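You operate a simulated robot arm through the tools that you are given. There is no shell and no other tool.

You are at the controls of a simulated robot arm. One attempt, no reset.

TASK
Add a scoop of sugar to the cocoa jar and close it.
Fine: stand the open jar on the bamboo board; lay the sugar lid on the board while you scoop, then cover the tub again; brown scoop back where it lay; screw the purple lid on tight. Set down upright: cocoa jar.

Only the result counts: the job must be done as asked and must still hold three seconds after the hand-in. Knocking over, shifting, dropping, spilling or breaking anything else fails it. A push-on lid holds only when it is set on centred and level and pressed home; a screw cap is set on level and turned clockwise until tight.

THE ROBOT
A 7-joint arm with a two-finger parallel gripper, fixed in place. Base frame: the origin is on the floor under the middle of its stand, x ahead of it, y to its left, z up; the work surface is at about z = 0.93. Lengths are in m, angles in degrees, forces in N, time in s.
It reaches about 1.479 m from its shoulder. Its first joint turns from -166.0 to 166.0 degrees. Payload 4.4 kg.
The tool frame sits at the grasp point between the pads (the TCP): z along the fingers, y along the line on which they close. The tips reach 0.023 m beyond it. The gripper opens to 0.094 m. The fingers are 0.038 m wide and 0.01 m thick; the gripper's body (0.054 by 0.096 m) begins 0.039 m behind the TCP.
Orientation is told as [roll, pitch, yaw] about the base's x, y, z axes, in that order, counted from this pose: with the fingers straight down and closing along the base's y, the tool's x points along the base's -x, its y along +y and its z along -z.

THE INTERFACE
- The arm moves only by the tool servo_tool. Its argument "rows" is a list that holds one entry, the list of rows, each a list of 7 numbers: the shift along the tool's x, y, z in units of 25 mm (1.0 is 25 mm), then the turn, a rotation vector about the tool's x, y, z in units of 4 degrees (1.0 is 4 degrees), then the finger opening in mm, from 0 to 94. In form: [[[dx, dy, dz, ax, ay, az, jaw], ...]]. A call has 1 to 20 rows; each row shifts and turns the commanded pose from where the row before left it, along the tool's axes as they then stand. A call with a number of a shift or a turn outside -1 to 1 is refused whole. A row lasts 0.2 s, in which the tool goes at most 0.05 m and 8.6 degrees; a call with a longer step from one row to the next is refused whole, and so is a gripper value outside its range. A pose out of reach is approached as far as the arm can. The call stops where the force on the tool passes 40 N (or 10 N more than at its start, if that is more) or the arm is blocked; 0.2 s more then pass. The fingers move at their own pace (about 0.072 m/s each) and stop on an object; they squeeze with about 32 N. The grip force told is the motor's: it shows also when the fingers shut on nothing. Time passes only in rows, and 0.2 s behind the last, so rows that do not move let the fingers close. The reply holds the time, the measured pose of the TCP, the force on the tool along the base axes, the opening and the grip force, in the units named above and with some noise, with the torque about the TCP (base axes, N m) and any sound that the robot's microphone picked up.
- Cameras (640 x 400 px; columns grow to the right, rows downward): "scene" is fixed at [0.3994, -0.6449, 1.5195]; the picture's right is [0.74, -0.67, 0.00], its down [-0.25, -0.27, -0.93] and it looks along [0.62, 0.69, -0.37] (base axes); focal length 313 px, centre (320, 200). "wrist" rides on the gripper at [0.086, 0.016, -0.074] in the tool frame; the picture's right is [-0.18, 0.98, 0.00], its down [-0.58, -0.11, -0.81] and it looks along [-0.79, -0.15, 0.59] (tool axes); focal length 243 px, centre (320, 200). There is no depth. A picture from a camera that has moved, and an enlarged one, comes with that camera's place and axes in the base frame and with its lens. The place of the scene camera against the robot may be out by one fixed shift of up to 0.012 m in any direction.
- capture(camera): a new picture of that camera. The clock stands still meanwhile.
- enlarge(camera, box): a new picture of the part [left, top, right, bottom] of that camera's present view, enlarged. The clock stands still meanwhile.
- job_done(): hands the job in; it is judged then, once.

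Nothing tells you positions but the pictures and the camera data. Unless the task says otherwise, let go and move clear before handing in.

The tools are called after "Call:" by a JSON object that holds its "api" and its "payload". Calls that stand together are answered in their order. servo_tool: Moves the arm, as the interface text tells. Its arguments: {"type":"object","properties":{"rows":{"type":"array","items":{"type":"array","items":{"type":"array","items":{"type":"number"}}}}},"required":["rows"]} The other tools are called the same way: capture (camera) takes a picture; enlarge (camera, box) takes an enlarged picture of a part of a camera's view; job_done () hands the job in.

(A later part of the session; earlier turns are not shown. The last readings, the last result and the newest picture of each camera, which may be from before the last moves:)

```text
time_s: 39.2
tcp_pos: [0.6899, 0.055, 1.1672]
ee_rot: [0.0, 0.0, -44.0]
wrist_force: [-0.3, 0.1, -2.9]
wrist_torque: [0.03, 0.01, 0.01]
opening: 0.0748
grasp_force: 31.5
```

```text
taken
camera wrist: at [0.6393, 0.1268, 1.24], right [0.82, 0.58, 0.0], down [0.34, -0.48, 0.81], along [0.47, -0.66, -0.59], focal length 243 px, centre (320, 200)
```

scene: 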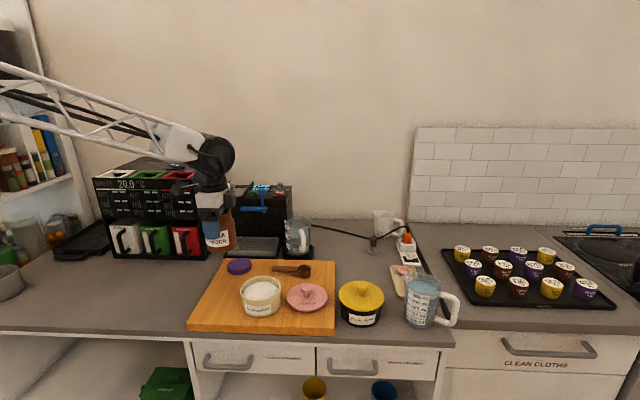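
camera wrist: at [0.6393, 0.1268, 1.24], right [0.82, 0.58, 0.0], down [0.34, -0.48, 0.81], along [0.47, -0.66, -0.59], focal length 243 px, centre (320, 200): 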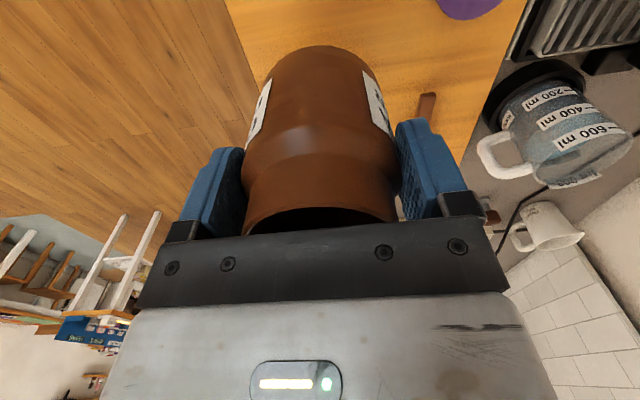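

Call:
{"api": "servo_tool", "payload": {"rows": [[[0.25, -0.185, 0.3, 0, 0, 0, 60], [0.25, -0.185, 0.5, 0, 0, 0, 60], [0.245, -0.185, 0.6, 0, 0, 0, 60], [0, 0, 0.7, 0, 0, 0, 60], [0, 0, 0.7, 0, 0, 0, 60], [0, 0, 0.7, 0, 0, 0, 60], [0, 0, 0.7, 0, 0, 0, 60], [0, 0, 0.7, 0, 0, 0, 60], [0, 0, 0.5, 0, 0, 0, 60], [0, 0, 0.3, 0, 0, 0, 60], [0, 0, 0, 0, 0, 0, 60]]]}}

Call:
{"api": "enlarge", "payload": {"camera": "scene", "box": [170, 210, 330, 340]}}

Call:
{"api": "capture", "payload": {"camera": "wrist"}}

```text
time_s: 41.6
tcp_pos: [0.6668, 0.0582, 1.0251]
ee_rot: [0.0, 0.0, -44.0]
wrist_force: [0.6, -1.1, -3.1]
wrist_torque: [0.0, 0.01, -0.02]
opening: 0.0751
grasp_force: 32.0
```

```text
3.08 times, centred on (250, 275) of scene
camera zoom: at [0.3994, -0.6449, 1.5195], right [0.74, -0.67, 0.0], down [-0.25, -0.27, -0.93], along [0.62, 0.69, -0.37], focal length 964 px, centre (535, -31)
```

zoom: 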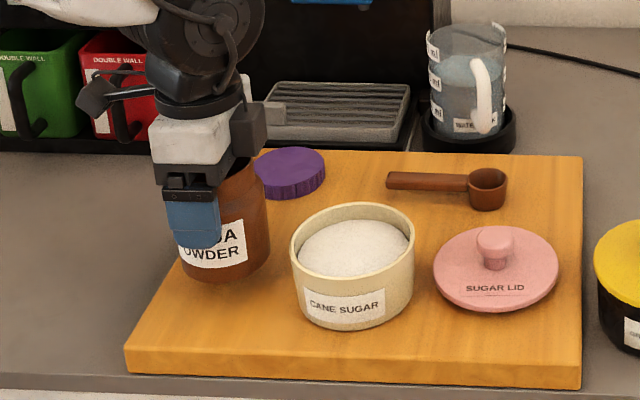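

```text
taken
camera wrist: at [0.6165, 0.1292, 1.0989], right [0.82, 0.58, 0.0], down [0.34, -0.48, 0.81], along [0.47, -0.66, -0.59], focal length 243 px, centre (320, 200)
```

wrist: 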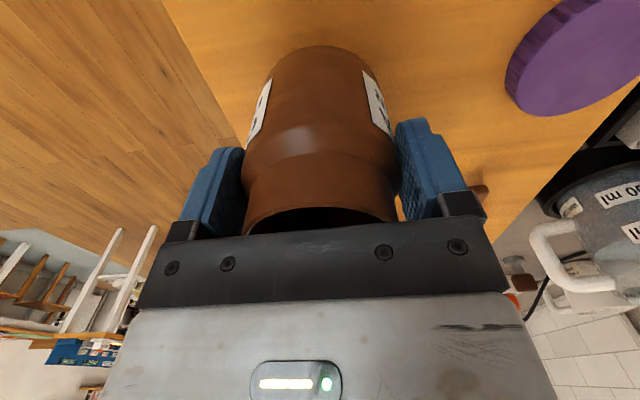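

The landing spot is clear: about 2 cm to the tub and about 2.5 cm to the board edge. Lowering the jar gently.

Call:
{"api": "servo_tool", "payload": {"rows": [[[0, 0, 0.3, 0, 0, 0, 60], [0, 0, 0.3, 0, 0, 0, 60], [0, 0, 0.25, 0, 0, 0, 60], [0, 0, 0.15, 0, 0, 0, 60], [0, 0, 0, 0, 0, 0, 60]]]}}

Call:
{"api": "servo_tool", "payload": {"rows": [[[0, 0, 0.08, 0, 0, 0, 60], [0, 0, 0.08, 0, 0, 0, 60], [0, 0, 0, 0, 0, 0, 60]]]}}

Call:
{"api": "enlarge", "payload": {"camera": "scene", "box": [190, 240, 290, 320]}}

```text
time_s: 42.8
tcp_pos: [0.667, 0.0591, 1.0009]
ee_rot: [0.1, -0.1, -44.0]
wrist_force: [-0.2, 0.1, -2.7]
wrist_torque: [-0.01, -0.01, -0.01]
opening: 0.0749
grasp_force: 31.5
```

```text
time_s: 43.6
tcp_pos: [0.6676, 0.0567, 0.9979]
ee_rot: [0.1, -0.2, -44.1]
wrist_force: [-8.2, 1.2, 29.1]
wrist_torque: [-0.41, 0.32, 0.13]
opening: 0.0749
grasp_force: 31.9
```

```text
5.00 times, centred on (240, 280) of scene
camera zoom: at [0.3994, -0.6449, 1.5195], right [0.74, -0.67, 0.0], down [-0.25, -0.27, -0.93], along [0.62, 0.69, -0.37], focal length 1567 px, centre (720, -200)
```

zoom: 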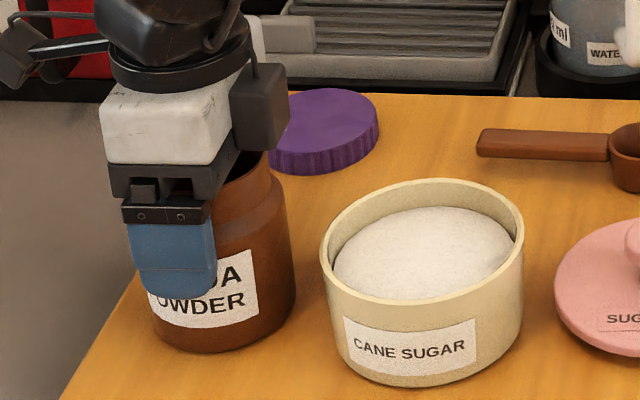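

The jar is down on the board (29 N). I'll ease the pressure, release, and rise clear.

Call:
{"api": "servo_tool", "payload": {"rows": [[[0, 0, -0.05, 0, 0, 0, 60], [0, 0, 0, 0, 0, 0, 60], [0, 0, 0, 0, 0, 0, 80], [0, 0, 0, 0, 0, 0, 94], [0, 0, 0, 0, 0, 0, 94]]]}}

Call:
{"api": "servo_tool", "payload": {"rows": [[[0, 0, -0.2, 0, 0, 0, 94], [0, 0, -0.4, 0, 0, 0, 94], [0, 0, -0.6, 0, 0, 0, 94], [0, 0, -0.8, 0, 0, 0, 94], [0, 0, -0.8, 0, 0, 0, 94], [0, 0, -0.8, 0, 0, 0, 94], [0, 0, -0.8, 0, 0, 0, 94], [0, 0, -0.8, 0, 0, 0, 94], [0, 0, 0, 0, 0, 0, 94]]]}}

Call:
{"api": "capture", "payload": {"camera": "wrist"}}

Call:
{"api": "enlarge", "payload": {"camera": "scene", "box": [170, 210, 330, 340]}}

```text
time_s: 44.8
tcp_pos: [0.6667, 0.0584, 0.9977]
ee_rot: [0.0, 0.1, -44.0]
wrist_force: [-0.6, -0.6, -0.7]
wrist_torque: [0.01, 0.01, -0.01]
opening: 0.094
grasp_force: 0.0
```

```text
time_s: 46.8
tcp_pos: [0.6651, 0.0593, 1.1285]
ee_rot: [-0.1, 0.0, -44.0]
wrist_force: [0.6, 0.3, 0.2]
wrist_torque: [0.01, -0.01, -0.01]
opening: 0.0939
grasp_force: 0.1
```

```text
taken
camera wrist: at [0.6155, 0.1293, 1.2013], right [0.82, 0.58, 0.0], down [0.34, -0.48, 0.81], along [0.47, -0.66, -0.59], focal length 243 px, centre (320, 200)
```

wrist: 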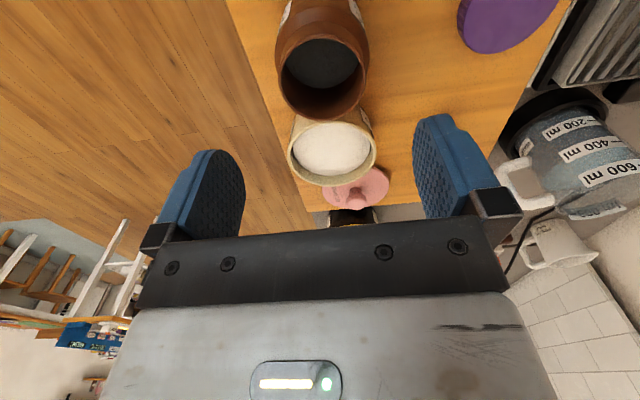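

```text
3.08 times, centred on (250, 275) of scene
camera zoom: at [0.3994, -0.6449, 1.5195], right [0.74, -0.67, 0.0], down [-0.25, -0.27, -0.93], along [0.62, 0.69, -0.37], focal length 964 px, centre (535, -31)
```

zoom: 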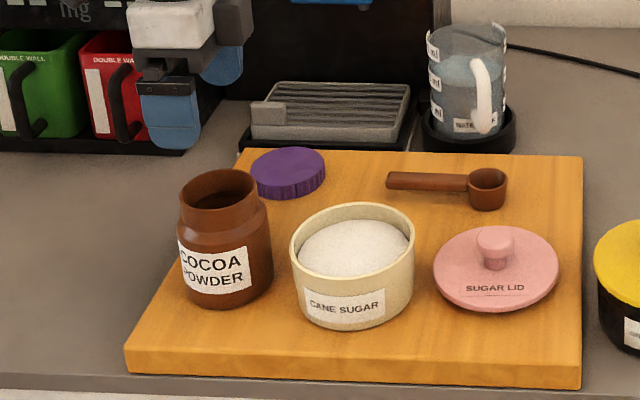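

The jar stands upright on the board. Now the scoop: I'll move above its handle for a closer look.

Call:
{"api": "servo_tool", "payload": {"rows": [[[-0.702, 0.571, 0, 0, 0, 0, 94], [-0.702, 0.571, 0, 0, 0, 0, 94], [-0.702, 0.571, 0, 0, 0, 0, 94], [-0.702, 0.571, 0.127, 0, 0, 0, 94], [-0.702, 0.571, 0.2, 0, 0, 0, 94], [-0.702, 0.571, 0.2, 0, 0, 0, 94], [-0.702, 0.571, 0.2, 0, 0, 0, 94], [-0.702, 0.571, 0.2, 0, 0, 0, 94], [-0.702, 0.571, 0.2, 0, 0, 0, 94], [0, 0, 0, 0, 0, 0, 60]]]}}

Call:
{"api": "enlarge", "payload": {"camera": "wrist", "box": [220, 0, 420, 150]}}

Call:
{"api": "enlarge", "payload": {"camera": "scene", "box": [240, 240, 340, 310]}}

```text
time_s: 49.0
tcp_pos: [0.8693, 0.0415, 1.0999]
ee_rot: [0.0, -0.1, -44.0]
wrist_force: [-0.3, -0.2, -0.5]
wrist_torque: [-0.01, 0.01, 0.0]
opening: 0.0599
grasp_force: 0.0
```

```text
2.67 times, centred on (320, 75) of wrist
camera zoom: at [0.8197, 0.1119, 1.1727], right [0.82, 0.58, 0.0], down [0.34, -0.48, 0.81], along [0.47, -0.66, -0.59], focal length 647 px, centre (320, 533)
```

zoom: 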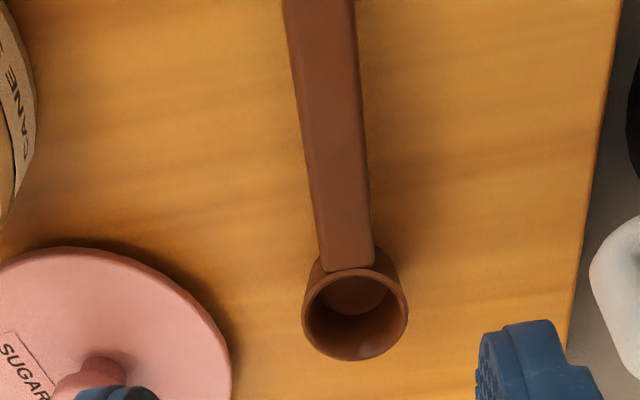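

```text
5.71 times, centred on (290, 275) of scene
camera zoom: at [0.3994, -0.6449, 1.5195], right [0.74, -0.67, 0.0], down [-0.25, -0.27, -0.93], along [0.62, 0.69, -0.37], focal length 1790 px, centre (491, -229)
```

zoom: 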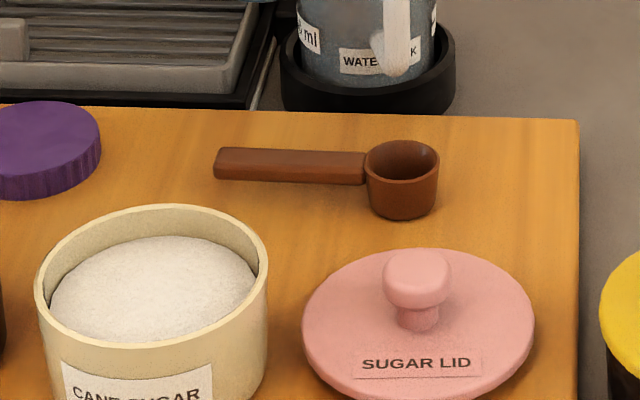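

The scoop stands on its bowl (40 mm wide, about 27 mm tall), and its 19 mm wide handle sticks out level at rim height toward (-0.68, 0.73). I'll align the jaws across the handle and come down near its end.

Call:
{"api": "servo_tool", "payload": {"rows": [[[0, 0, 0.2, 0, 0, 0.8, 60], [0.3, 0.1, 0.5, 0, 0, 0, 60], [0.285, 0.1, 0.6, 0, 0, 0, 60], [0, 0, 0.7, 0, 0, 0, 60], [0, 0, 0.7, 0, 0, 0, 60], [0, 0, 0.6, 0, 0, 0, 60], [0, 0, 0.3, 0, 0, 0, 60], [0, 0, 0, 0, 0, 0, 60]]]}}

Call:
{"api": "capture", "payload": {"camera": "wrist"}}

Call:
{"api": "enlarge", "payload": {"camera": "scene", "box": [240, 230, 340, 300]}}

```text
time_s: 50.8
tcp_pos: [0.8642, 0.0551, 1.0099]
ee_rot: [0.0, -0.1, -47.2]
wrist_force: [1.0, 0.4, -0.2]
wrist_torque: [0.04, 0.03, 0.0]
opening: 0.06
grasp_force: 0.0
```

```text
taken
camera wrist: at [0.8171, 0.1286, 1.0826], right [0.85, 0.53, 0.0], down [0.32, -0.5, 0.81], along [0.43, -0.68, -0.59], focal length 243 px, centre (320, 200)
```

wrist: 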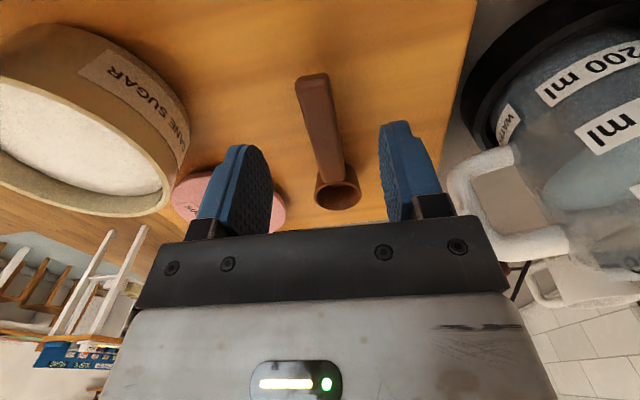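

```text
5.71 times, centred on (290, 265) of scene
camera zoom: at [0.3994, -0.6449, 1.5195], right [0.74, -0.67, 0.0], down [-0.25, -0.27, -0.93], along [0.62, 0.69, -0.37], focal length 1790 px, centre (491, -171)
```

zoom: 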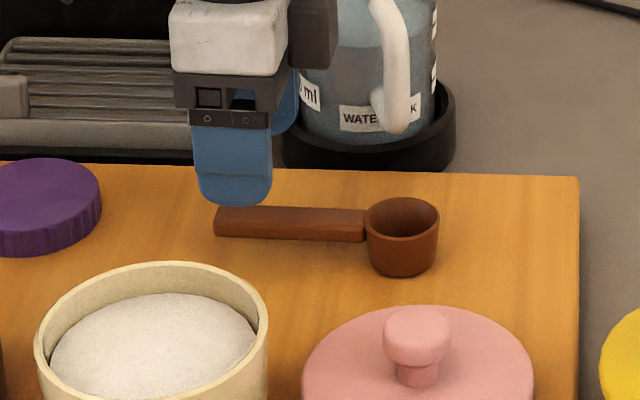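

Alignment looks right: the handle is centred, its end about 26 mm behind the TCP and the bowl about 73 mm ahead. Descending to grip height.

Call:
{"api": "servo_tool", "payload": {"rows": [[[0, 0, 0.4, 0, 0, 0, 60], [0, 0, 0.4, 0, 0, 0, 60], [0, 0, 0.4, 0, 0, 0, 60], [0, 0, 0.3, 0, 0, 0, 60], [0, 0, 0.2, 0, 0, 0, 60], [0, 0, 0, 0, 0, 0, 60]]]}}

Call:
{"api": "capture", "payload": {"camera": "wrist"}}

Call:
{"api": "enlarge", "payload": {"camera": "scene", "box": [240, 230, 340, 300]}}

```text
time_s: 52.2
tcp_pos: [0.8637, 0.0555, 0.9671]
ee_rot: [0.1, 0.0, -47.2]
wrist_force: [0.2, 0.1, 0.8]
wrist_torque: [-0.02, 0.02, 0.01]
opening: 0.0601
grasp_force: 0.0
```

```text
taken
camera wrist: at [0.8174, 0.1288, 1.04], right [0.85, 0.53, 0.0], down [0.32, -0.5, 0.81], along [0.43, -0.68, -0.59], focal length 243 px, centre (320, 200)
```

wrist: 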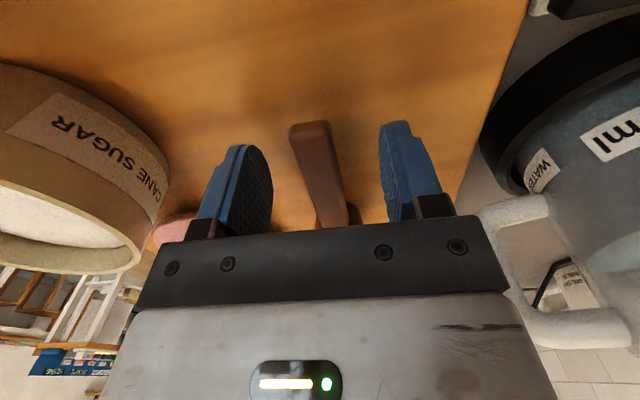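

```text
5.71 times, centred on (290, 265) of scene
camera zoom: at [0.3994, -0.6449, 1.5195], right [0.74, -0.67, 0.0], down [-0.25, -0.27, -0.93], along [0.62, 0.69, -0.37], focal length 1790 px, centre (491, -171)
```

zoom: 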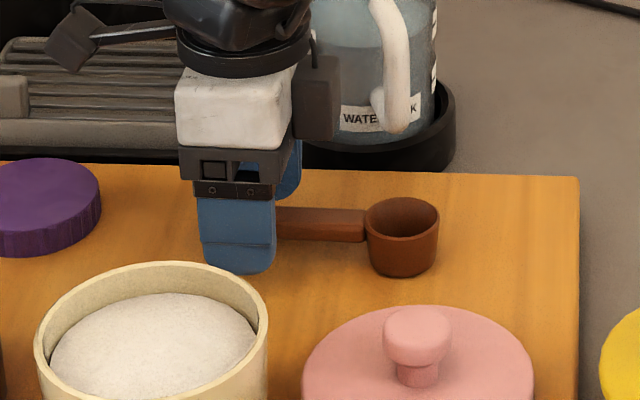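

Call:
{"api": "servo_tool", "payload": {"rows": [[[0, 0, 0, 0, 0, 0, 40], [0, 0, 0, 0, 0, 0, 25], [0, 0, 0, 0, 0, 0, 10], [0, 0, 0, 0, 0, 0, 5], [0, 0, 0, 0, 0, 0, 5]]]}}

Call:
{"api": "capture", "payload": {"camera": "wrist"}}

Call:
{"api": "enlarge", "payload": {"camera": "scene", "box": [240, 230, 340, 300]}}

```text
time_s: 53.4
tcp_pos: [0.8643, 0.0555, 0.967]
ee_rot: [0.0, 0.0, -47.2]
wrist_force: [-0.2, 0.0, 0.3]
wrist_torque: [0.0, -0.02, 0.0]
opening: 0.0186
grasp_force: 32.4
```

```text
taken
camera wrist: at [0.8174, 0.1288, 1.04], right [0.85, 0.53, 0.0], down [0.32, -0.5, 0.81], along [0.43, -0.68, -0.59], focal length 243 px, centre (320, 200)
```

wrist: 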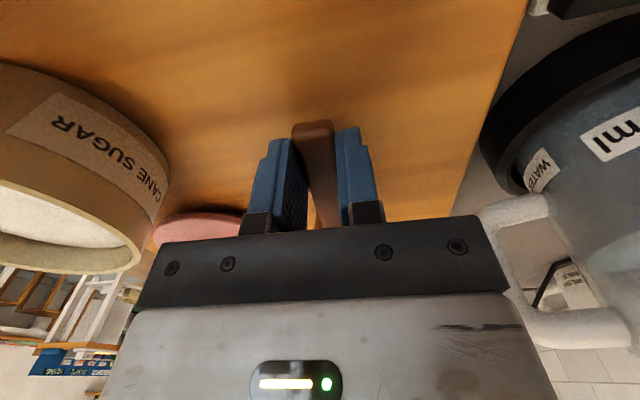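

```text
5.71 times, centred on (290, 265) of scene
camera zoom: at [0.3994, -0.6449, 1.5195], right [0.74, -0.67, 0.0], down [-0.25, -0.27, -0.93], along [0.62, 0.69, -0.37], focal length 1790 px, centre (491, -171)
```

zoom: 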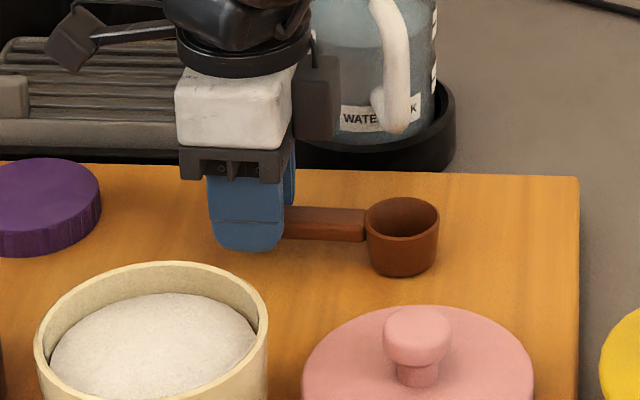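

Handle gripped (18.6 mm); the return pose to remember is TCP (0.864, 0.0555, 0.967), yaw -47.2°. Lifting the scoop.

Call:
{"api": "servo_tool", "payload": {"rows": [[[0, 0, -0.15, 0, 0, 0, 5], [0, 0, -0.3, 0, 0, 0, 5], [0, 0, -0.5, 0, 0, 0, 5], [0, 0, -0.7, 0, 0, 0, 5], [0, 0, -0.7, 0, 0, 0, 5], [0, 0, -0.7, 0, 0, 0, 5], [0, 0, -0.7, 0, 0, 0, 5], [0, 0, -0.7, 0, 0, 0, 5], [0, 0, -0.7, 0, 0, 0, 5], [0, 0, -0.5, 0, 0, 0, 5], [0, 0, 0, 0, 0, 0, 5]]]}}

Call:
{"api": "capture", "payload": {"camera": "wrist"}}

Call:
{"api": "enlarge", "payload": {"camera": "scene", "box": [210, 180, 350, 300]}}

```text
time_s: 55.8
tcp_pos: [0.8621, 0.0563, 1.1105]
ee_rot: [0.1, 0.1, -47.2]
wrist_force: [-0.4, 0.2, -1.0]
wrist_torque: [0.02, 0.02, 0.0]
opening: 0.0191
grasp_force: 31.3
```

```text
taken
camera wrist: at [0.8161, 0.1297, 1.183], right [0.85, 0.53, 0.0], down [0.32, -0.5, 0.81], along [0.43, -0.68, -0.59], focal length 243 px, centre (320, 200)
```

wrist: 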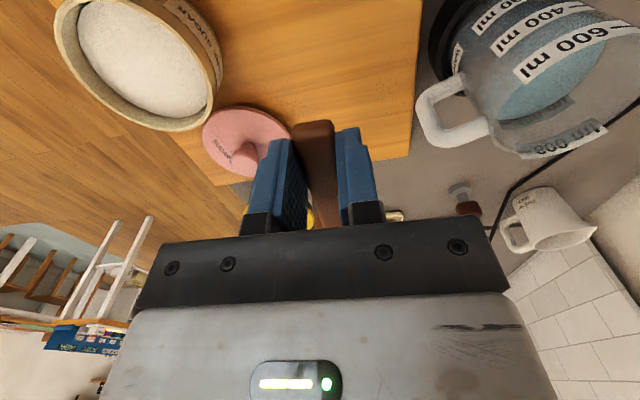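

```text
3.33 times, centred on (280, 240) of scene
camera zoom: at [0.3994, -0.6449, 1.5195], right [0.74, -0.67, 0.0], down [-0.25, -0.27, -0.93], along [0.62, 0.69, -0.37], focal length 1044 px, centre (453, 67)
```

zoom: 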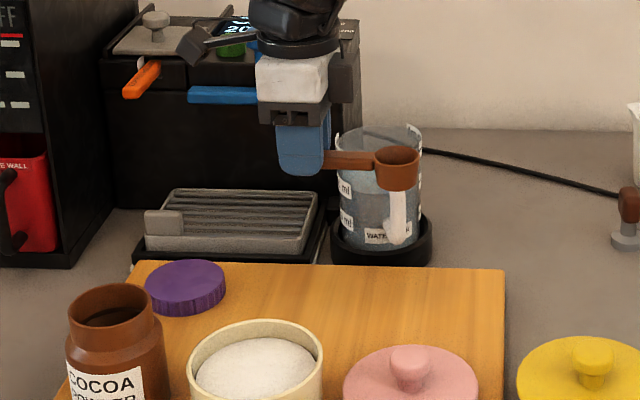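

The scoop is held level. I'll move it over the tub, tilt it 50° bowl-down, and check alignment before digging.

Call:
{"api": "servo_tool", "payload": {"rows": [[[0.3, -0.724, 0, 0, 0, 0, 5], [0.3, -0.724, 0, 0, 0, 0, 5], [0.3, -0.724, 0, 0, 0, 0, 5], [0.3, -0.724, 0, 0, 0, 0, 5], [0.3, -0.724, 0, 0, 0, 0, 5], [0.3, -0.724, 0, 0, 0, 0, 5], [0.3, -0.724, 0, 0, 0, 0, 5], [0.3, -0.724, 0, 0, 0, 0, 5], [0, 0, 0, 0, 0, 0, 5]]]}}

Call:
{"api": "servo_tool", "payload": {"rows": [[[0, 0, 0, 0, 0.9, 0, 5], [0, 0, 0, 0, 0.9, 0, 5], [0, 0, 0, 0, 0.9, 0, 5], [0, 0, 0, 0, 0.9, 0, 5], [0, 0, 0, 0, 0.9, 0, 5], [0, 0, 0, 0, 0.9, 0, 5], [0, 0, 0, 0, 0.9, 0, 5], [0, 0, 0, 0, 0.9, 0, 5], [0, 0, 0, 0, 0.9, 0, 5], [0, 0, 0, 0, 0.9, 0, 5], [0, 0, 0, 0, 0.9, 0, 5], [0, 0, 0, 0, 0.9, 0, 5], [0, 0, 0, 0, 0.9, 0, 5], [0, 0, 0, 0, 0.8, 0, 5], [0, 0, 0, 0, 0, 0, 5]]]}}

Call:
{"api": "enlarge", "payload": {"camera": "scene", "box": [170, 190, 330, 320]}}

Call:
{"api": "capture", "payload": {"camera": "wrist"}}

```text
time_s: 57.8
tcp_pos: [0.7169, 0.0006, 1.1086]
ee_rot: [-0.1, -0.1, -47.2]
wrist_force: [0.1, -0.7, -0.6]
wrist_torque: [0.0, -0.01, -0.02]
opening: 0.0193
grasp_force: 32.0
```

```text
time_s: 61.0
tcp_pos: [0.7174, 0.0016, 1.1098]
ee_rot: [0.0, 50.0, -47.3]
wrist_force: [0.1, 0.0, -0.5]
wrist_torque: [0.02, -0.01, -0.02]
opening: 0.019
grasp_force: 31.9
```

```text
3.08 times, centred on (250, 255) of scene
camera zoom: at [0.3994, -0.6449, 1.5195], right [0.74, -0.67, 0.0], down [-0.25, -0.27, -0.93], along [0.62, 0.69, -0.37], focal length 964 px, centre (535, 31)
```

zoom: 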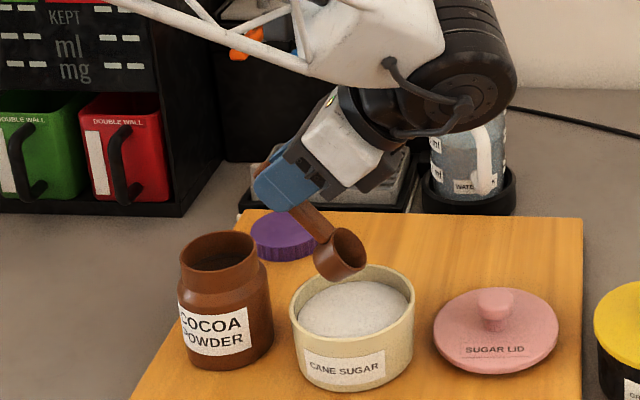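

```text
taken
camera wrist: at [0.73, 0.0101, 1.222], right [0.8, 0.58, -0.14], down [0.59, -0.8, 0.07], along [-0.07, -0.14, -0.99], focal length 243 px, centre (320, 200)
```

wrist: 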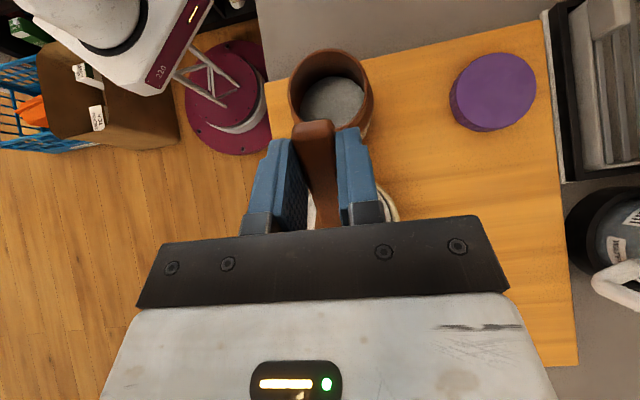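

The view matches my geometry: the bowl is centred over the tub and the sugar lies a little below the rim. I'll lower the tilted bowl into the sugar.

Call:
{"api": "servo_tool", "payload": {"rows": [[[-0.34, 0, 0.285, 0, 0, 0, 5], [-0.34, 0, 0.285, 0, 0, 0, 5], [-0.34, 0, 0.285, 0, 0, 0, 5], [-0.34, 0, 0.285, 0, 0, 0, 5], [0, 0, 0, 0, 0, 0, 5]]]}}

Call:
{"api": "enlarge", "payload": {"camera": "scene", "box": [200, 230, 300, 310]}}

```text
time_s: 62.2
tcp_pos: [0.7168, 0.0, 1.0647]
ee_rot: [0.0, 50.0, -47.2]
wrist_force: [-0.6, 0.3, -1.0]
wrist_torque: [0.0, 0.0, 0.0]
opening: 0.019
grasp_force: 32.3
```

```text
5.00 times, centred on (250, 270) of scene
camera zoom: at [0.3994, -0.6449, 1.5195], right [0.74, -0.67, 0.0], down [-0.25, -0.27, -0.93], along [0.62, 0.69, -0.37], focal length 1567 px, centre (670, -150)
```

zoom: 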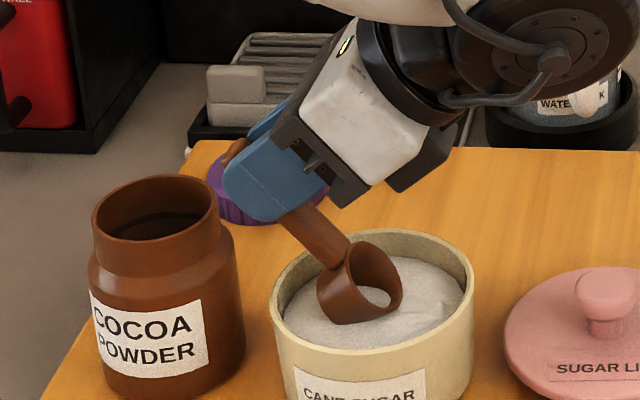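

Call:
{"api": "servo_tool", "payload": {"rows": [[[-0.19, 0, 0.16, 0, 0, 0, 5], [-0.19, 0, 0.16, 0, 0, 0, 5], [-0.19, 0, 0.16, 0, 0, 0, 5], [-0.19, 0, 0.16, 0, 0, 0, 5], [0, 0, 0, 0, 0, 0, 5]]]}}

Call:
{"api": "enlarge", "payload": {"camera": "scene", "box": [200, 230, 300, 310]}}

```text
time_s: 63.4
tcp_pos: [0.7157, 0.0026, 1.0388]
ee_rot: [-0.1, 49.9, -47.2]
wrist_force: [0.0, -0.1, -1.3]
wrist_torque: [0.02, 0.0, -0.02]
opening: 0.019
grasp_force: 32.0
```

```text
5.00 times, centred on (250, 270) of scene
camera zoom: at [0.3994, -0.6449, 1.5195], right [0.74, -0.67, 0.0], down [-0.25, -0.27, -0.93], along [0.62, 0.69, -0.37], focal length 1567 px, centre (670, -150)
```

zoom: 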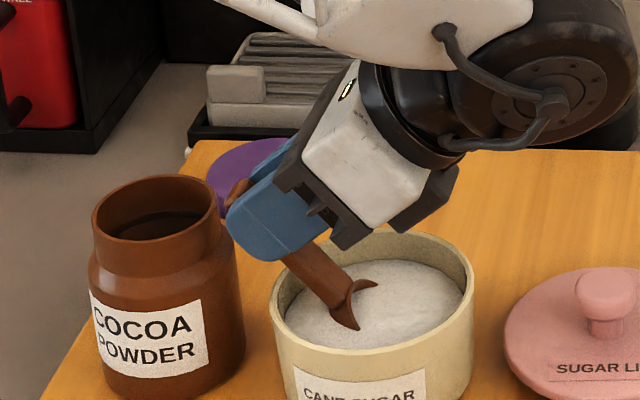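

The bowl is buried with no resistance. Now I'll sweep forward while rotating it back toward level inside the sugar.

Call:
{"api": "servo_tool", "payload": {"rows": [[[-0.139, 0, 0.096, 0, -0.9375, 0, 5], [-0.132, 0, 0.104, 0, -0.9375, 0, 5], [-0.125, 0, 0.113, 0, -0.9375, 0, 5], [-0.118, 0, 0.122, 0, -0.9375, 0, 5], [0, 0, 0, 0, 0, 0, 5]]]}}

Call:
{"api": "enlarge", "payload": {"camera": "scene", "box": [200, 230, 300, 310]}}

```text
time_s: 64.6
tcp_pos: [0.7183, 0.0008, 1.0226]
ee_rot: [0.1, 35.1, -47.2]
wrist_force: [-2.0, 3.2, 16.7]
wrist_torque: [-0.53, -0.48, 0.01]
opening: 0.0189
grasp_force: 32.1
```

```text
5.00 times, centred on (250, 270) of scene
camera zoom: at [0.3994, -0.6449, 1.5195], right [0.74, -0.67, 0.0], down [-0.25, -0.27, -0.93], along [0.62, 0.69, -0.37], focal length 1567 px, centre (670, -150)
```

zoom: 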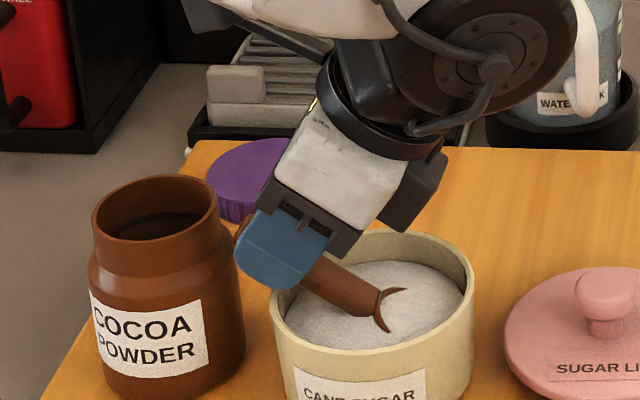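

Light contact with the tub floor (16.7 N), so I'll stop going deeper. Now I'll raise slightly and keep rotating the bowl level.

Call:
{"api": "servo_tool", "payload": {"rows": [[[0.092, 0, -0.131, 0, 0, 0, 5], [0.069, 0, -0.098, 0, -1, 0, 5], [0.062, 0, -0.103, 0, -1, 0, 5], [0.054, 0, -0.107, 0, -1, 0, 5], [0.047, 0, -0.11, 0, -1, 0, 5], [0.039, 0, -0.113, 0, -1, 0, 5], [0, 0, 0, 0, 0, 0, 5]]]}}

Call:
{"api": "enlarge", "payload": {"camera": "scene", "box": [200, 230, 300, 310]}}

```text
time_s: 66.2
tcp_pos: [0.7178, 0.0016, 1.0438]
ee_rot: [0.0, 15.0, -47.2]
wrist_force: [0.8, -0.7, -1.0]
wrist_torque: [0.06, 0.0, 0.02]
opening: 0.0193
grasp_force: 31.7
```

```text
5.00 times, centred on (250, 270) of scene
camera zoom: at [0.3994, -0.6449, 1.5195], right [0.74, -0.67, 0.0], down [-0.25, -0.27, -0.93], along [0.62, 0.69, -0.37], focal length 1567 px, centre (670, -150)
```

zoom: 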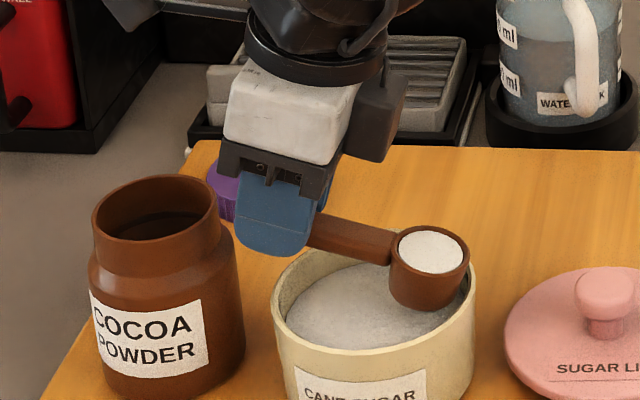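

The scoop is full. Lifting straight out, then levelling.

Call:
{"api": "servo_tool", "payload": {"rows": [[[0.05, 0, -0.19, 0, 0, 0, 5], [0.1, 0, -0.37, 0, 0, 0, 5], [0.13, 0, -0.48, 0, 0, 0, 5], [0.13, 0, -0.48, 0, 0, 0, 5], [0.1, 0, -0.37, 0, 0, 0, 5], [0, 0, 0, 0, -0.5, 0, 5], [0, 0, 0, 0, -0.8, 0, 5], [0, 0, 0, 0, -0.8, 0, 5], [0, 0, 0, 0, -0.8, 0, 5], [0, 0, 0, 0, -0.6, 0, 5], [0, 0, 0, 0, -0.2, 0, 5], [0, 0, 0, 0, 0, 0, 5]]]}}

Call:
{"api": "enlarge", "payload": {"camera": "scene", "box": [190, 200, 310, 300]}}

Call:
{"api": "capture", "payload": {"camera": "wrist"}}

```text
time_s: 68.8
tcp_pos: [0.7171, -0.0004, 1.091]
ee_rot: [0.0, 0.2, -47.2]
wrist_force: [0.0, -0.3, -0.8]
wrist_torque: [0.02, 0.04, 0.02]
opening: 0.019
grasp_force: 31.6
```

```text
4.00 times, centred on (250, 250) of scene
camera zoom: at [0.3994, -0.6449, 1.5195], right [0.74, -0.67, 0.0], down [-0.25, -0.27, -0.93], along [0.62, 0.69, -0.37], focal length 1253 px, centre (600, 0)
```

zoom: 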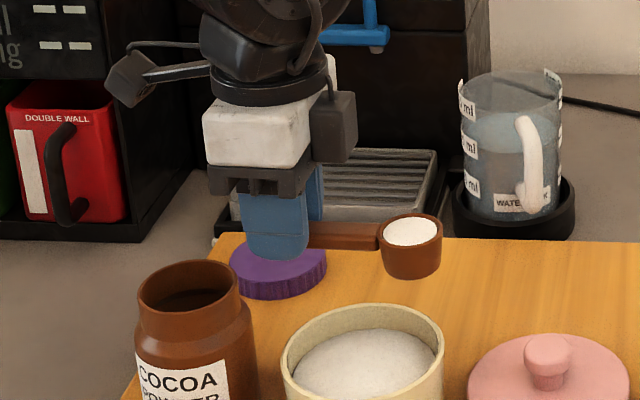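

```text
taken
camera wrist: at [0.6709, 0.0736, 1.1644], right [0.85, 0.53, 0.0], down [0.32, -0.5, 0.8], along [0.43, -0.68, -0.59], focal length 243 px, centre (320, 200)
```

wrist: 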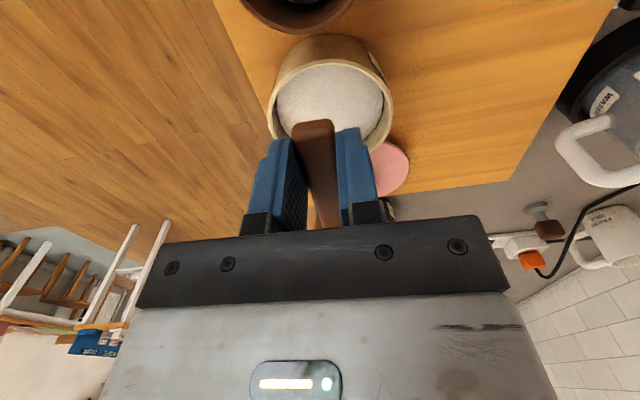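

The scoop is level and full. I'll carry it gently left so its front lip is over the jar mouth, then check the alignment.

Call:
{"api": "servo_tool", "payload": {"rows": [[[0.2, 0.014, 0, 0, 0, 0, 5], [0.4, 0.014, 0, 0, 0, 0, 5], [0.6, 0.014, 0, 0, 0, 0, 5], [0.6, 0.014, 0, 0, 0, 0, 5], [0.6, 0.014, 0, 0, 0, 0, 5], [0.6, 0.014, 0, 0, 0, 0, 5], [0.6, 0.014, 0, 0, 0, 0, 5], [0.6, 0.014, 0, 0, 0, 0, 5], [0.6, 0.014, 0, 0, 0, 0, 5], [0.6, 0.014, 0, 0, 0, 0, 5], [0.5, 0.014, 0, 0, 0, 0, 5], [0.4, 0.014, 0, 0, 0, 0, 5], [0.18, 0.014, 0, 0, 0, 0, 5], [0, 0, 0, 0, 0, 0, 5]]]}}

Call:
{"api": "enlarge", "payload": {"camera": "scene", "box": [170, 200, 290, 300]}}

Call:
{"api": "capture", "payload": {"camera": "wrist"}}

```text
time_s: 71.8
tcp_pos: [0.6116, 0.1229, 1.0916]
ee_rot: [0.0, 0.1, -47.2]
wrist_force: [0.8, 0.8, -0.3]
wrist_torque: [0.06, 0.03, 0.02]
opening: 0.0188
grasp_force: 32.0
```

```text
4.00 times, centred on (230, 250) of scene
camera zoom: at [0.3994, -0.6449, 1.5195], right [0.74, -0.67, 0.0], down [-0.25, -0.27, -0.93], along [0.62, 0.69, -0.37], focal length 1253 px, centre (680, 0)
```

zoom: 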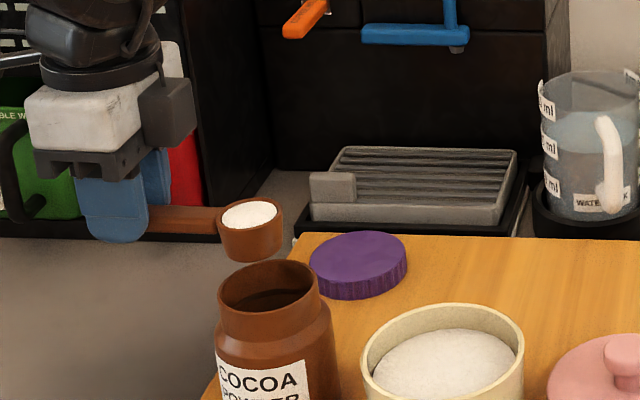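

```text
taken
camera wrist: at [0.5659, 0.1953, 1.1646], right [0.85, 0.53, 0.0], down [0.32, -0.5, 0.8], along [0.43, -0.68, -0.59], focal length 243 px, centre (320, 200)
```

wrist: 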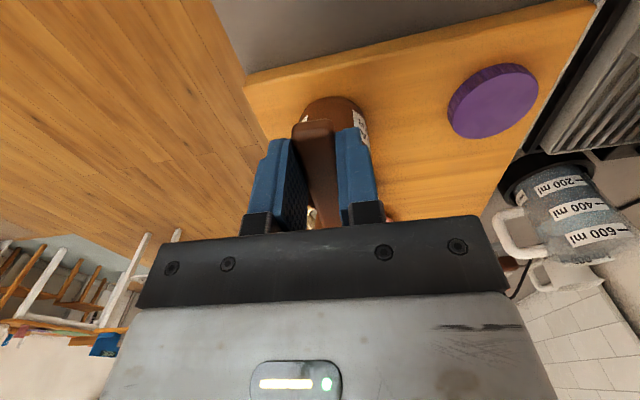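

The bowl lip is about 12 mm past the jar centre, so I'll pull back 7 mm. Then I'll begin tilting about the lip, in stages.

Call:
{"api": "servo_tool", "payload": {"rows": [[[0.28, 0, 0, 0, 0, 0, 5], [-0.032, 0, -0.209, 0, 1, 0, 5], [-0.037, 0, -0.193, 0, 1, 0, 5], [-0.043, 0, -0.194, 0, 1, 0, 5], [-0.049, 0, -0.194, 0, 1, 0, 5], [-0.054, 0, -0.196, 0, 1, 0, 5], [0, 0, 0, 0, 0, 0, 5]]]}}

Call:
{"api": "enlarge", "payload": {"camera": "scene", "box": [170, 200, 290, 300]}}

```text
time_s: 73.4
tcp_pos: [0.6144, 0.1217, 1.115]
ee_rot: [-0.1, 20.2, -47.2]
wrist_force: [0.7, 0.7, -1.4]
wrist_torque: [0.02, 0.02, -0.03]
opening: 0.0187
grasp_force: 32.1
```

```text
4.00 times, centred on (230, 250) of scene
camera zoom: at [0.3994, -0.6449, 1.5195], right [0.74, -0.67, 0.0], down [-0.25, -0.27, -0.93], along [0.62, 0.69, -0.37], focal length 1253 px, centre (680, 0)
```

zoom: 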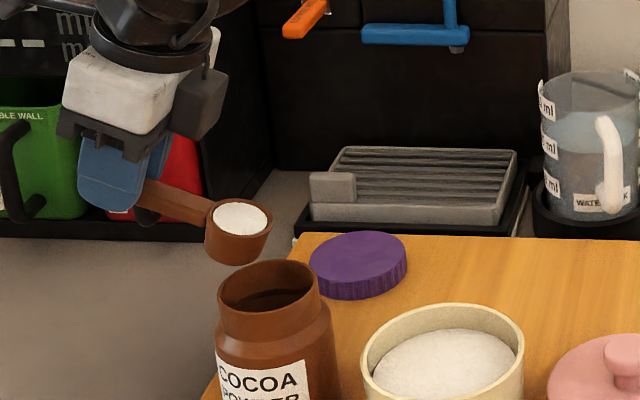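

The lip is right over the mouth. Continuing the tilt.

Call:
{"api": "servo_tool", "payload": {"rows": [[[-0.073, 0, -0.16, 0, 1, 0, 5], [-0.081, 0, -0.163, 0, 1, 0, 5], [-0.088, 0, -0.166, 0, 1, 0, 5], [-0.096, 0, -0.171, 0, 1, 0, 5], [-0.079, 0, -0.208, 0, 1, 0, 5], [-0.083, 0, -0.212, 0, 1, 0, 5], [0, 0, 0, 0, 0, 0, 5]]]}}

Call:
{"api": "enlarge", "payload": {"camera": "scene", "box": [170, 200, 290, 300]}}

```text
time_s: 75.0
tcp_pos: [0.6289, 0.103, 1.1316]
ee_rot: [0.0, 44.2, -47.2]
wrist_force: [-0.3, -1.2, -0.7]
wrist_torque: [0.02, 0.0, 0.03]
opening: 0.0189
grasp_force: 31.8
```

```text
4.00 times, centred on (230, 250) of scene
camera zoom: at [0.3994, -0.6449, 1.5195], right [0.74, -0.67, 0.0], down [-0.25, -0.27, -0.93], along [0.62, 0.69, -0.37], focal length 1253 px, centre (680, 0)
```

zoom: 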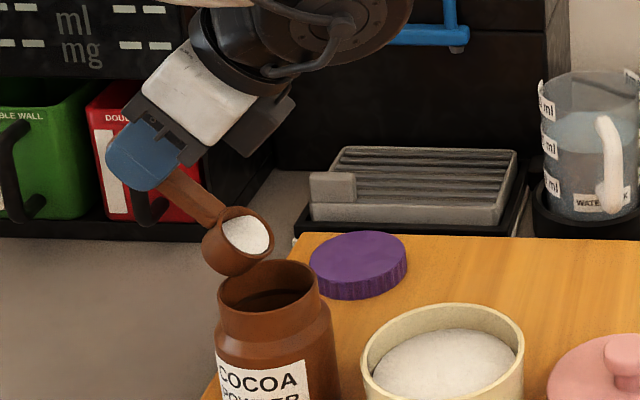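

Call:
{"api": "servo_tool", "payload": {"rows": [[[-0.088, 0, -0.216, 0, 1, 0, 5], [-0.091, 0, -0.219, 0, 1, 0, 5], [-0.095, 0, -0.223, 0, 1, 0, 5], [-0.098, 0, -0.228, 0, 1, 0, 5], [0, 0, 0, 0, 0, 0, 5]]]}}

Call:
{"api": "enlarge", "payload": {"camera": "scene", "box": [170, 200, 290, 300]}}

```text
time_s: 76.2
tcp_pos: [0.6447, 0.0862, 1.1382]
ee_rot: [0.0, 60.2, -47.1]
wrist_force: [-0.5, -0.8, -0.3]
wrist_torque: [0.01, -0.01, -0.01]
opening: 0.0191
grasp_force: 32.4
```

```text
4.00 times, centred on (230, 250) of scene
camera zoom: at [0.3994, -0.6449, 1.5195], right [0.74, -0.67, 0.0], down [-0.25, -0.27, -0.93], along [0.62, 0.69, -0.37], focal length 1253 px, centre (680, 0)
```

zoom: 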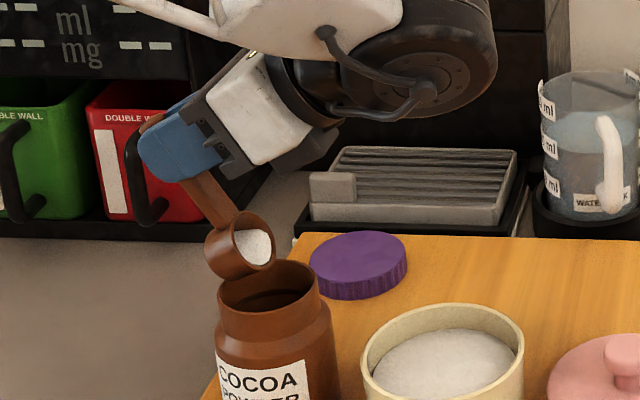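

Sugar is starting to leave the bowl over the jar mouth. Continuing toward 92°.

Call:
{"api": "servo_tool", "payload": {"rows": [[[-0.101, 0, -0.233, 0, 1, 0, 5], [-0.068, 0, -0.255, 0, 1, 0, 5], [-0.069, 0, -0.258, 0, 1, 0, 5], [-0.07, 0, -0.26, 0, 1, 0, 5], [0, 0, 0, 0, 0, 0, 5], [0, 0, 0, 0, 0, 0, 5]]]}}

Call:
{"api": "enlarge", "payload": {"camera": "scene", "box": [170, 200, 290, 300]}}

```text
time_s: 77.6
tcp_pos: [0.6628, 0.0684, 1.1412]
ee_rot: [0.0, 76.2, -47.2]
wrist_force: [0.0, 0.6, -0.5]
wrist_torque: [-0.01, -0.01, 0.01]
opening: 0.0191
grasp_force: 32.1
```

```text
4.00 times, centred on (230, 250) of scene
camera zoom: at [0.3994, -0.6449, 1.5195], right [0.74, -0.67, 0.0], down [-0.25, -0.27, -0.93], along [0.62, 0.69, -0.37], focal length 1253 px, centre (680, 0)
```

zoom: 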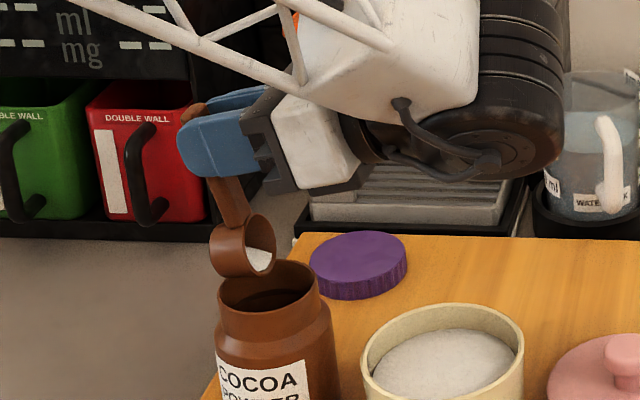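

Call:
{"api": "servo_tool", "payload": {"rows": [[[-0.032, 0, -0.273, 0, 1, 0, 5], [-0.032, 0, -0.273, 0, 1, 0, 5], [-0.032, 0, -0.273, 0, 1, 0, 5], [-0.032, 0, -0.273, 0, 1, 0, 5], [0, 0, 0, 0, 0, 0, 5], [0, 0, 0, 0, 0, 0, 5]]]}}

Call:
{"api": "enlarge", "payload": {"camera": "scene", "box": [170, 200, 290, 300]}}

Call:
{"api": "capture", "payload": {"camera": "scene"}}

```text
time_s: 79.0
tcp_pos: [0.6553, 0.066, 1.1109]
ee_rot: [0.2, 82.1, -47.1]
wrist_force: [4.2, 0.9, 31.2]
wrist_torque: [0.43, 0.02, -0.09]
opening: 0.0189
grasp_force: 31.9
out of reach, approached as far as the arm can: row 1, 2, 3, 4
```

```text
4.00 times, centred on (230, 250) of scene
camera zoom: at [0.3994, -0.6449, 1.5195], right [0.74, -0.67, 0.0], down [-0.25, -0.27, -0.93], along [0.62, 0.69, -0.37], focal length 1253 px, centre (680, 0)
```

zoom: 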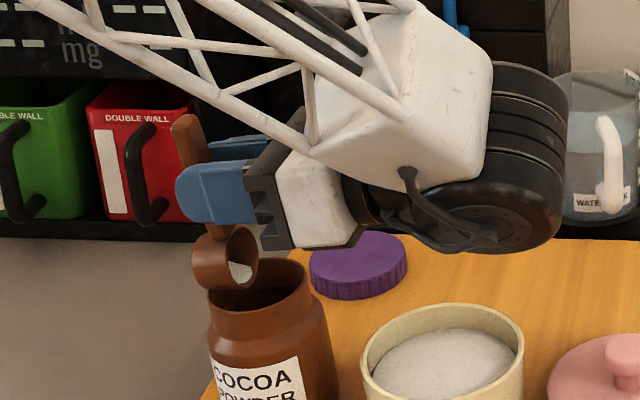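

```text
taken
```

scene: 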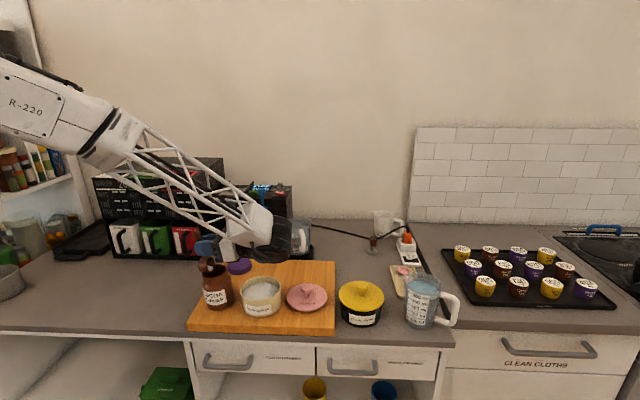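

The arm hit its reach limit at the steep tilt and sank onto the jar rim (31 N), so I must back off now. I'll undo tilt and raise, in a small step.

Call:
{"api": "servo_tool", "payload": {"rows": [[[0.4, 0, 0, 0, -1, 0, 5]]]}}

Call:
{"api": "enlarge", "payload": {"camera": "scene", "box": [170, 200, 290, 300]}}

```text
time_s: 79.4
tcp_pos: [0.6537, 0.0672, 1.1191]
ee_rot: [-0.7, 78.2, -47.8]
wrist_force: [0.2, 1.1, -0.8]
wrist_torque: [0.0, -0.05, 0.0]
opening: 0.0191
grasp_force: 32.2
```

```text
4.00 times, centred on (230, 250) of scene
camera zoom: at [0.3994, -0.6449, 1.5195], right [0.74, -0.67, 0.0], down [-0.25, -0.27, -0.93], along [0.62, 0.69, -0.37], focal length 1253 px, centre (680, 0)
```

zoom: 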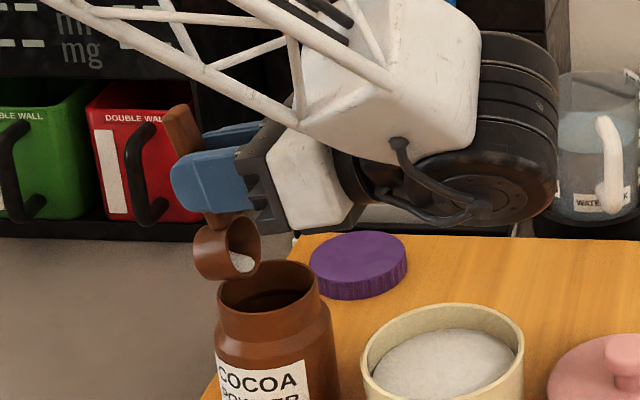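

The jar is back upright in its place, but the scoop slid in my grip. I'll check closely for any spill and the jar's state.

Call:
{"api": "enlarge", "payload": {"camera": "scene", "box": [180, 240, 260, 310]}}

Call:
{"api": "enlarge", "payload": {"camera": "scene", "box": [190, 215, 250, 270]}}

Call:
{"api": "capture", "payload": {"camera": "wrist"}}

```text
5.71 times, centred on (220, 275) of scene
camera zoom: at [0.3994, -0.6449, 1.5195], right [0.74, -0.67, 0.0], down [-0.25, -0.27, -0.93], along [0.62, 0.69, -0.37], focal length 1790 px, centre (891, -229)
```

zoom: 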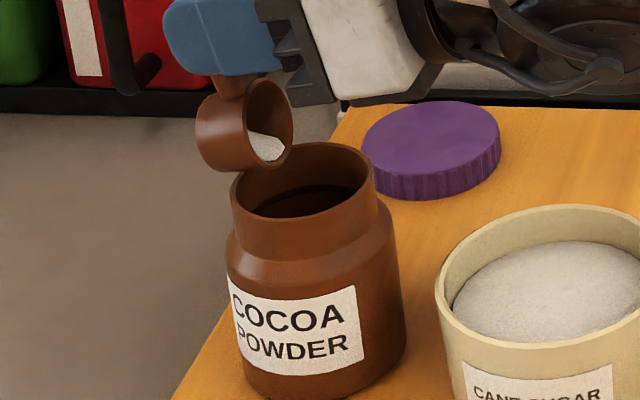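

```text
7.27 times, centred on (220, 242) of scene
camera zoom: at [0.3994, -0.6449, 1.5195], right [0.74, -0.67, 0.0], down [-0.25, -0.27, -0.93], along [0.62, 0.69, -0.37], focal length 2279 px, centre (1047, -109)
```

zoom: 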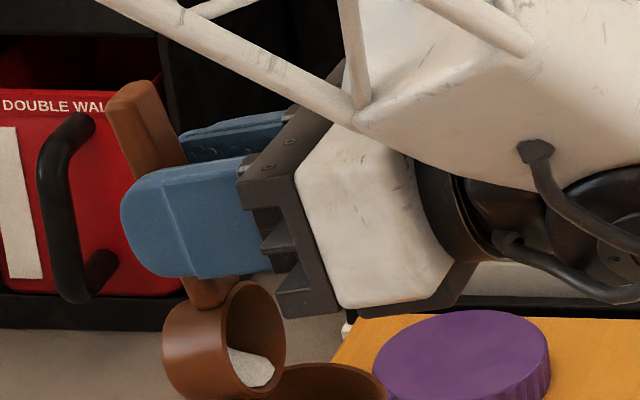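

```text
taken
camera wrist: at [0.7041, 0.0359, 1.2177], right [0.75, 0.64, -0.18], down [0.54, -0.74, -0.4], along [-0.39, 0.2, -0.9], focal length 243 px, centre (320, 200)
```

wrist: 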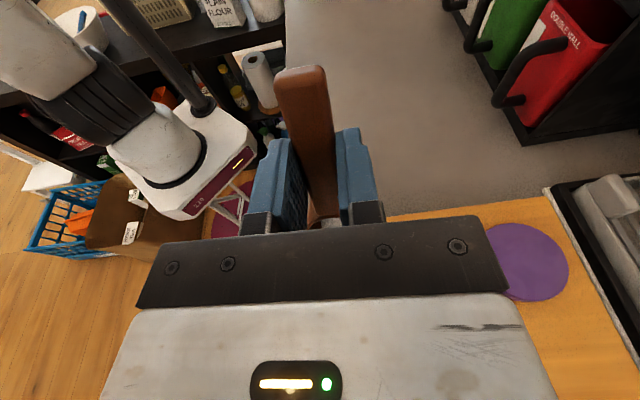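

No spill is visible and the jar stands upright. Some sugar is still in the bowl, and the scoop slid about 25 mm and rotated slightly in the grip. I'll raise clear and level the scoop, then finish pouring by rolling about the handle, which is easier for the arm.

Call:
{"api": "servo_tool", "payload": {"rows": [[[0.3, 0, -0.06, 0, 0, 0, 5], [0.489, 0, -0.104, 0, 0, 0, 5], [0.489, 0, -0.104, 0, 0, 0, 5], [0.489, 0, -0.104, 0, 0, 0, 5], [0.2, 0, -0.04, 0, 0, 0, 5], [0, 0, 0, 0, 0, 0, 5]]]}}

Call:
{"api": "enlarge", "payload": {"camera": "scene", "box": [170, 190, 290, 290]}}

```text
time_s: 80.8
tcp_pos: [0.651, 0.067, 1.1621]
ee_rot: [0.0, 78.1, -47.3]
wrist_force: [0.0, 0.1, -0.9]
wrist_torque: [0.02, -0.01, 0.02]
opening: 0.0189
grasp_force: 32.0
out of reach, approached as far as the arm can: row 4, 5
```

```text
4.00 times, centred on (230, 240) of scene
camera zoom: at [0.3994, -0.6449, 1.5195], right [0.74, -0.67, 0.0], down [-0.25, -0.27, -0.93], along [0.62, 0.69, -0.37], focal length 1253 px, centre (680, 40)
```

zoom: 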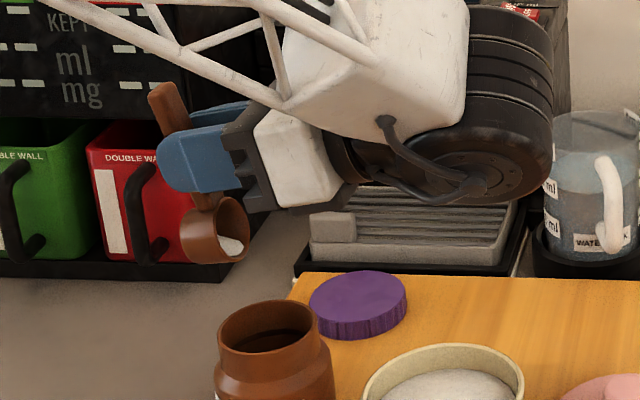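

Call:
{"api": "servo_tool", "payload": {"rows": [[[0, 0, 0, 0, -0.5, 0, 5], [0, 0, 0, 0, -1, 0, 5], [0, 0, 0, 0, -1, 0, 5], [0, 0, 0, 0, -1, 0, 5], [0, 0, 0, 0, -1, 0, 5], [0, 0, 0, 0, -1, 0, 5], [0, 0, 0, 0, -1, 0, 5], [0, 0, 0, 0, -1, 0, 5], [0, 0, 0, 0, -1, 0, 5], [0, 0, 0, 0, -1, 0, 5], [0, 0, 0, 0, -1, 0, 5], [0, 0, 0, 0, -1, 0, 5], [0, 0, 0, 0, -1, 0, 5], [0, 0, 0, 0, -1, 0, 5], [0, 0, 0, 0, -1, 0, 5], [0, 0, 0, 0, -1, 0, 5], [0, 0, 0, 0, -0.5, 0, 5], [0, 0, 0, 0, 0, 0, 5]]]}}

Call:
{"api": "enlarge", "payload": {"camera": "scene", "box": [170, 180, 290, 280]}}

Call:
{"api": "capture", "payload": {"camera": "wrist"}}

```text
time_s: 84.6
tcp_pos: [0.6512, 0.0663, 1.1628]
ee_rot: [0.0, 14.1, -47.2]
wrist_force: [0.6, 0.4, -1.2]
wrist_torque: [0.05, 0.02, 0.04]
opening: 0.0188
grasp_force: 32.2
```

```text
4.00 times, centred on (230, 230) of scene
camera zoom: at [0.3994, -0.6449, 1.5195], right [0.74, -0.67, 0.0], down [-0.25, -0.27, -0.93], along [0.62, 0.69, -0.37], focal length 1253 px, centre (680, 80)
```

zoom: 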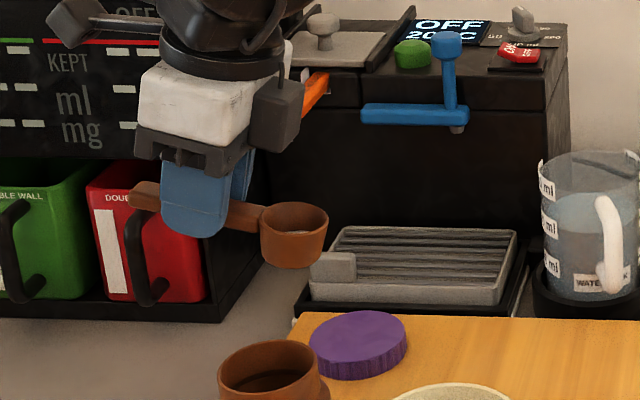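

```text
taken
camera wrist: at [0.6191, 0.1242, 1.2543], right [0.84, 0.54, -0.05], down [0.44, -0.63, 0.64], along [0.32, -0.56, -0.77], focal length 243 px, centre (320, 200)
```

wrist: 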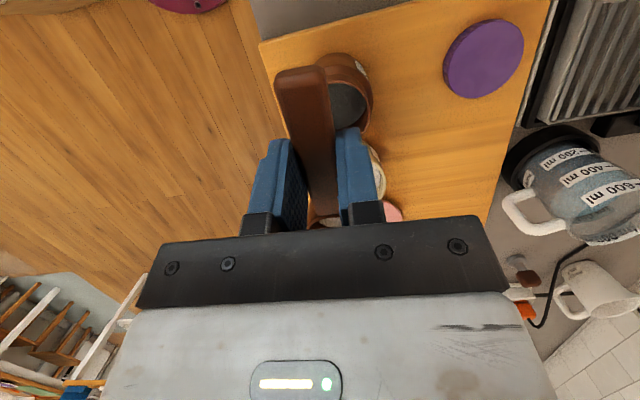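

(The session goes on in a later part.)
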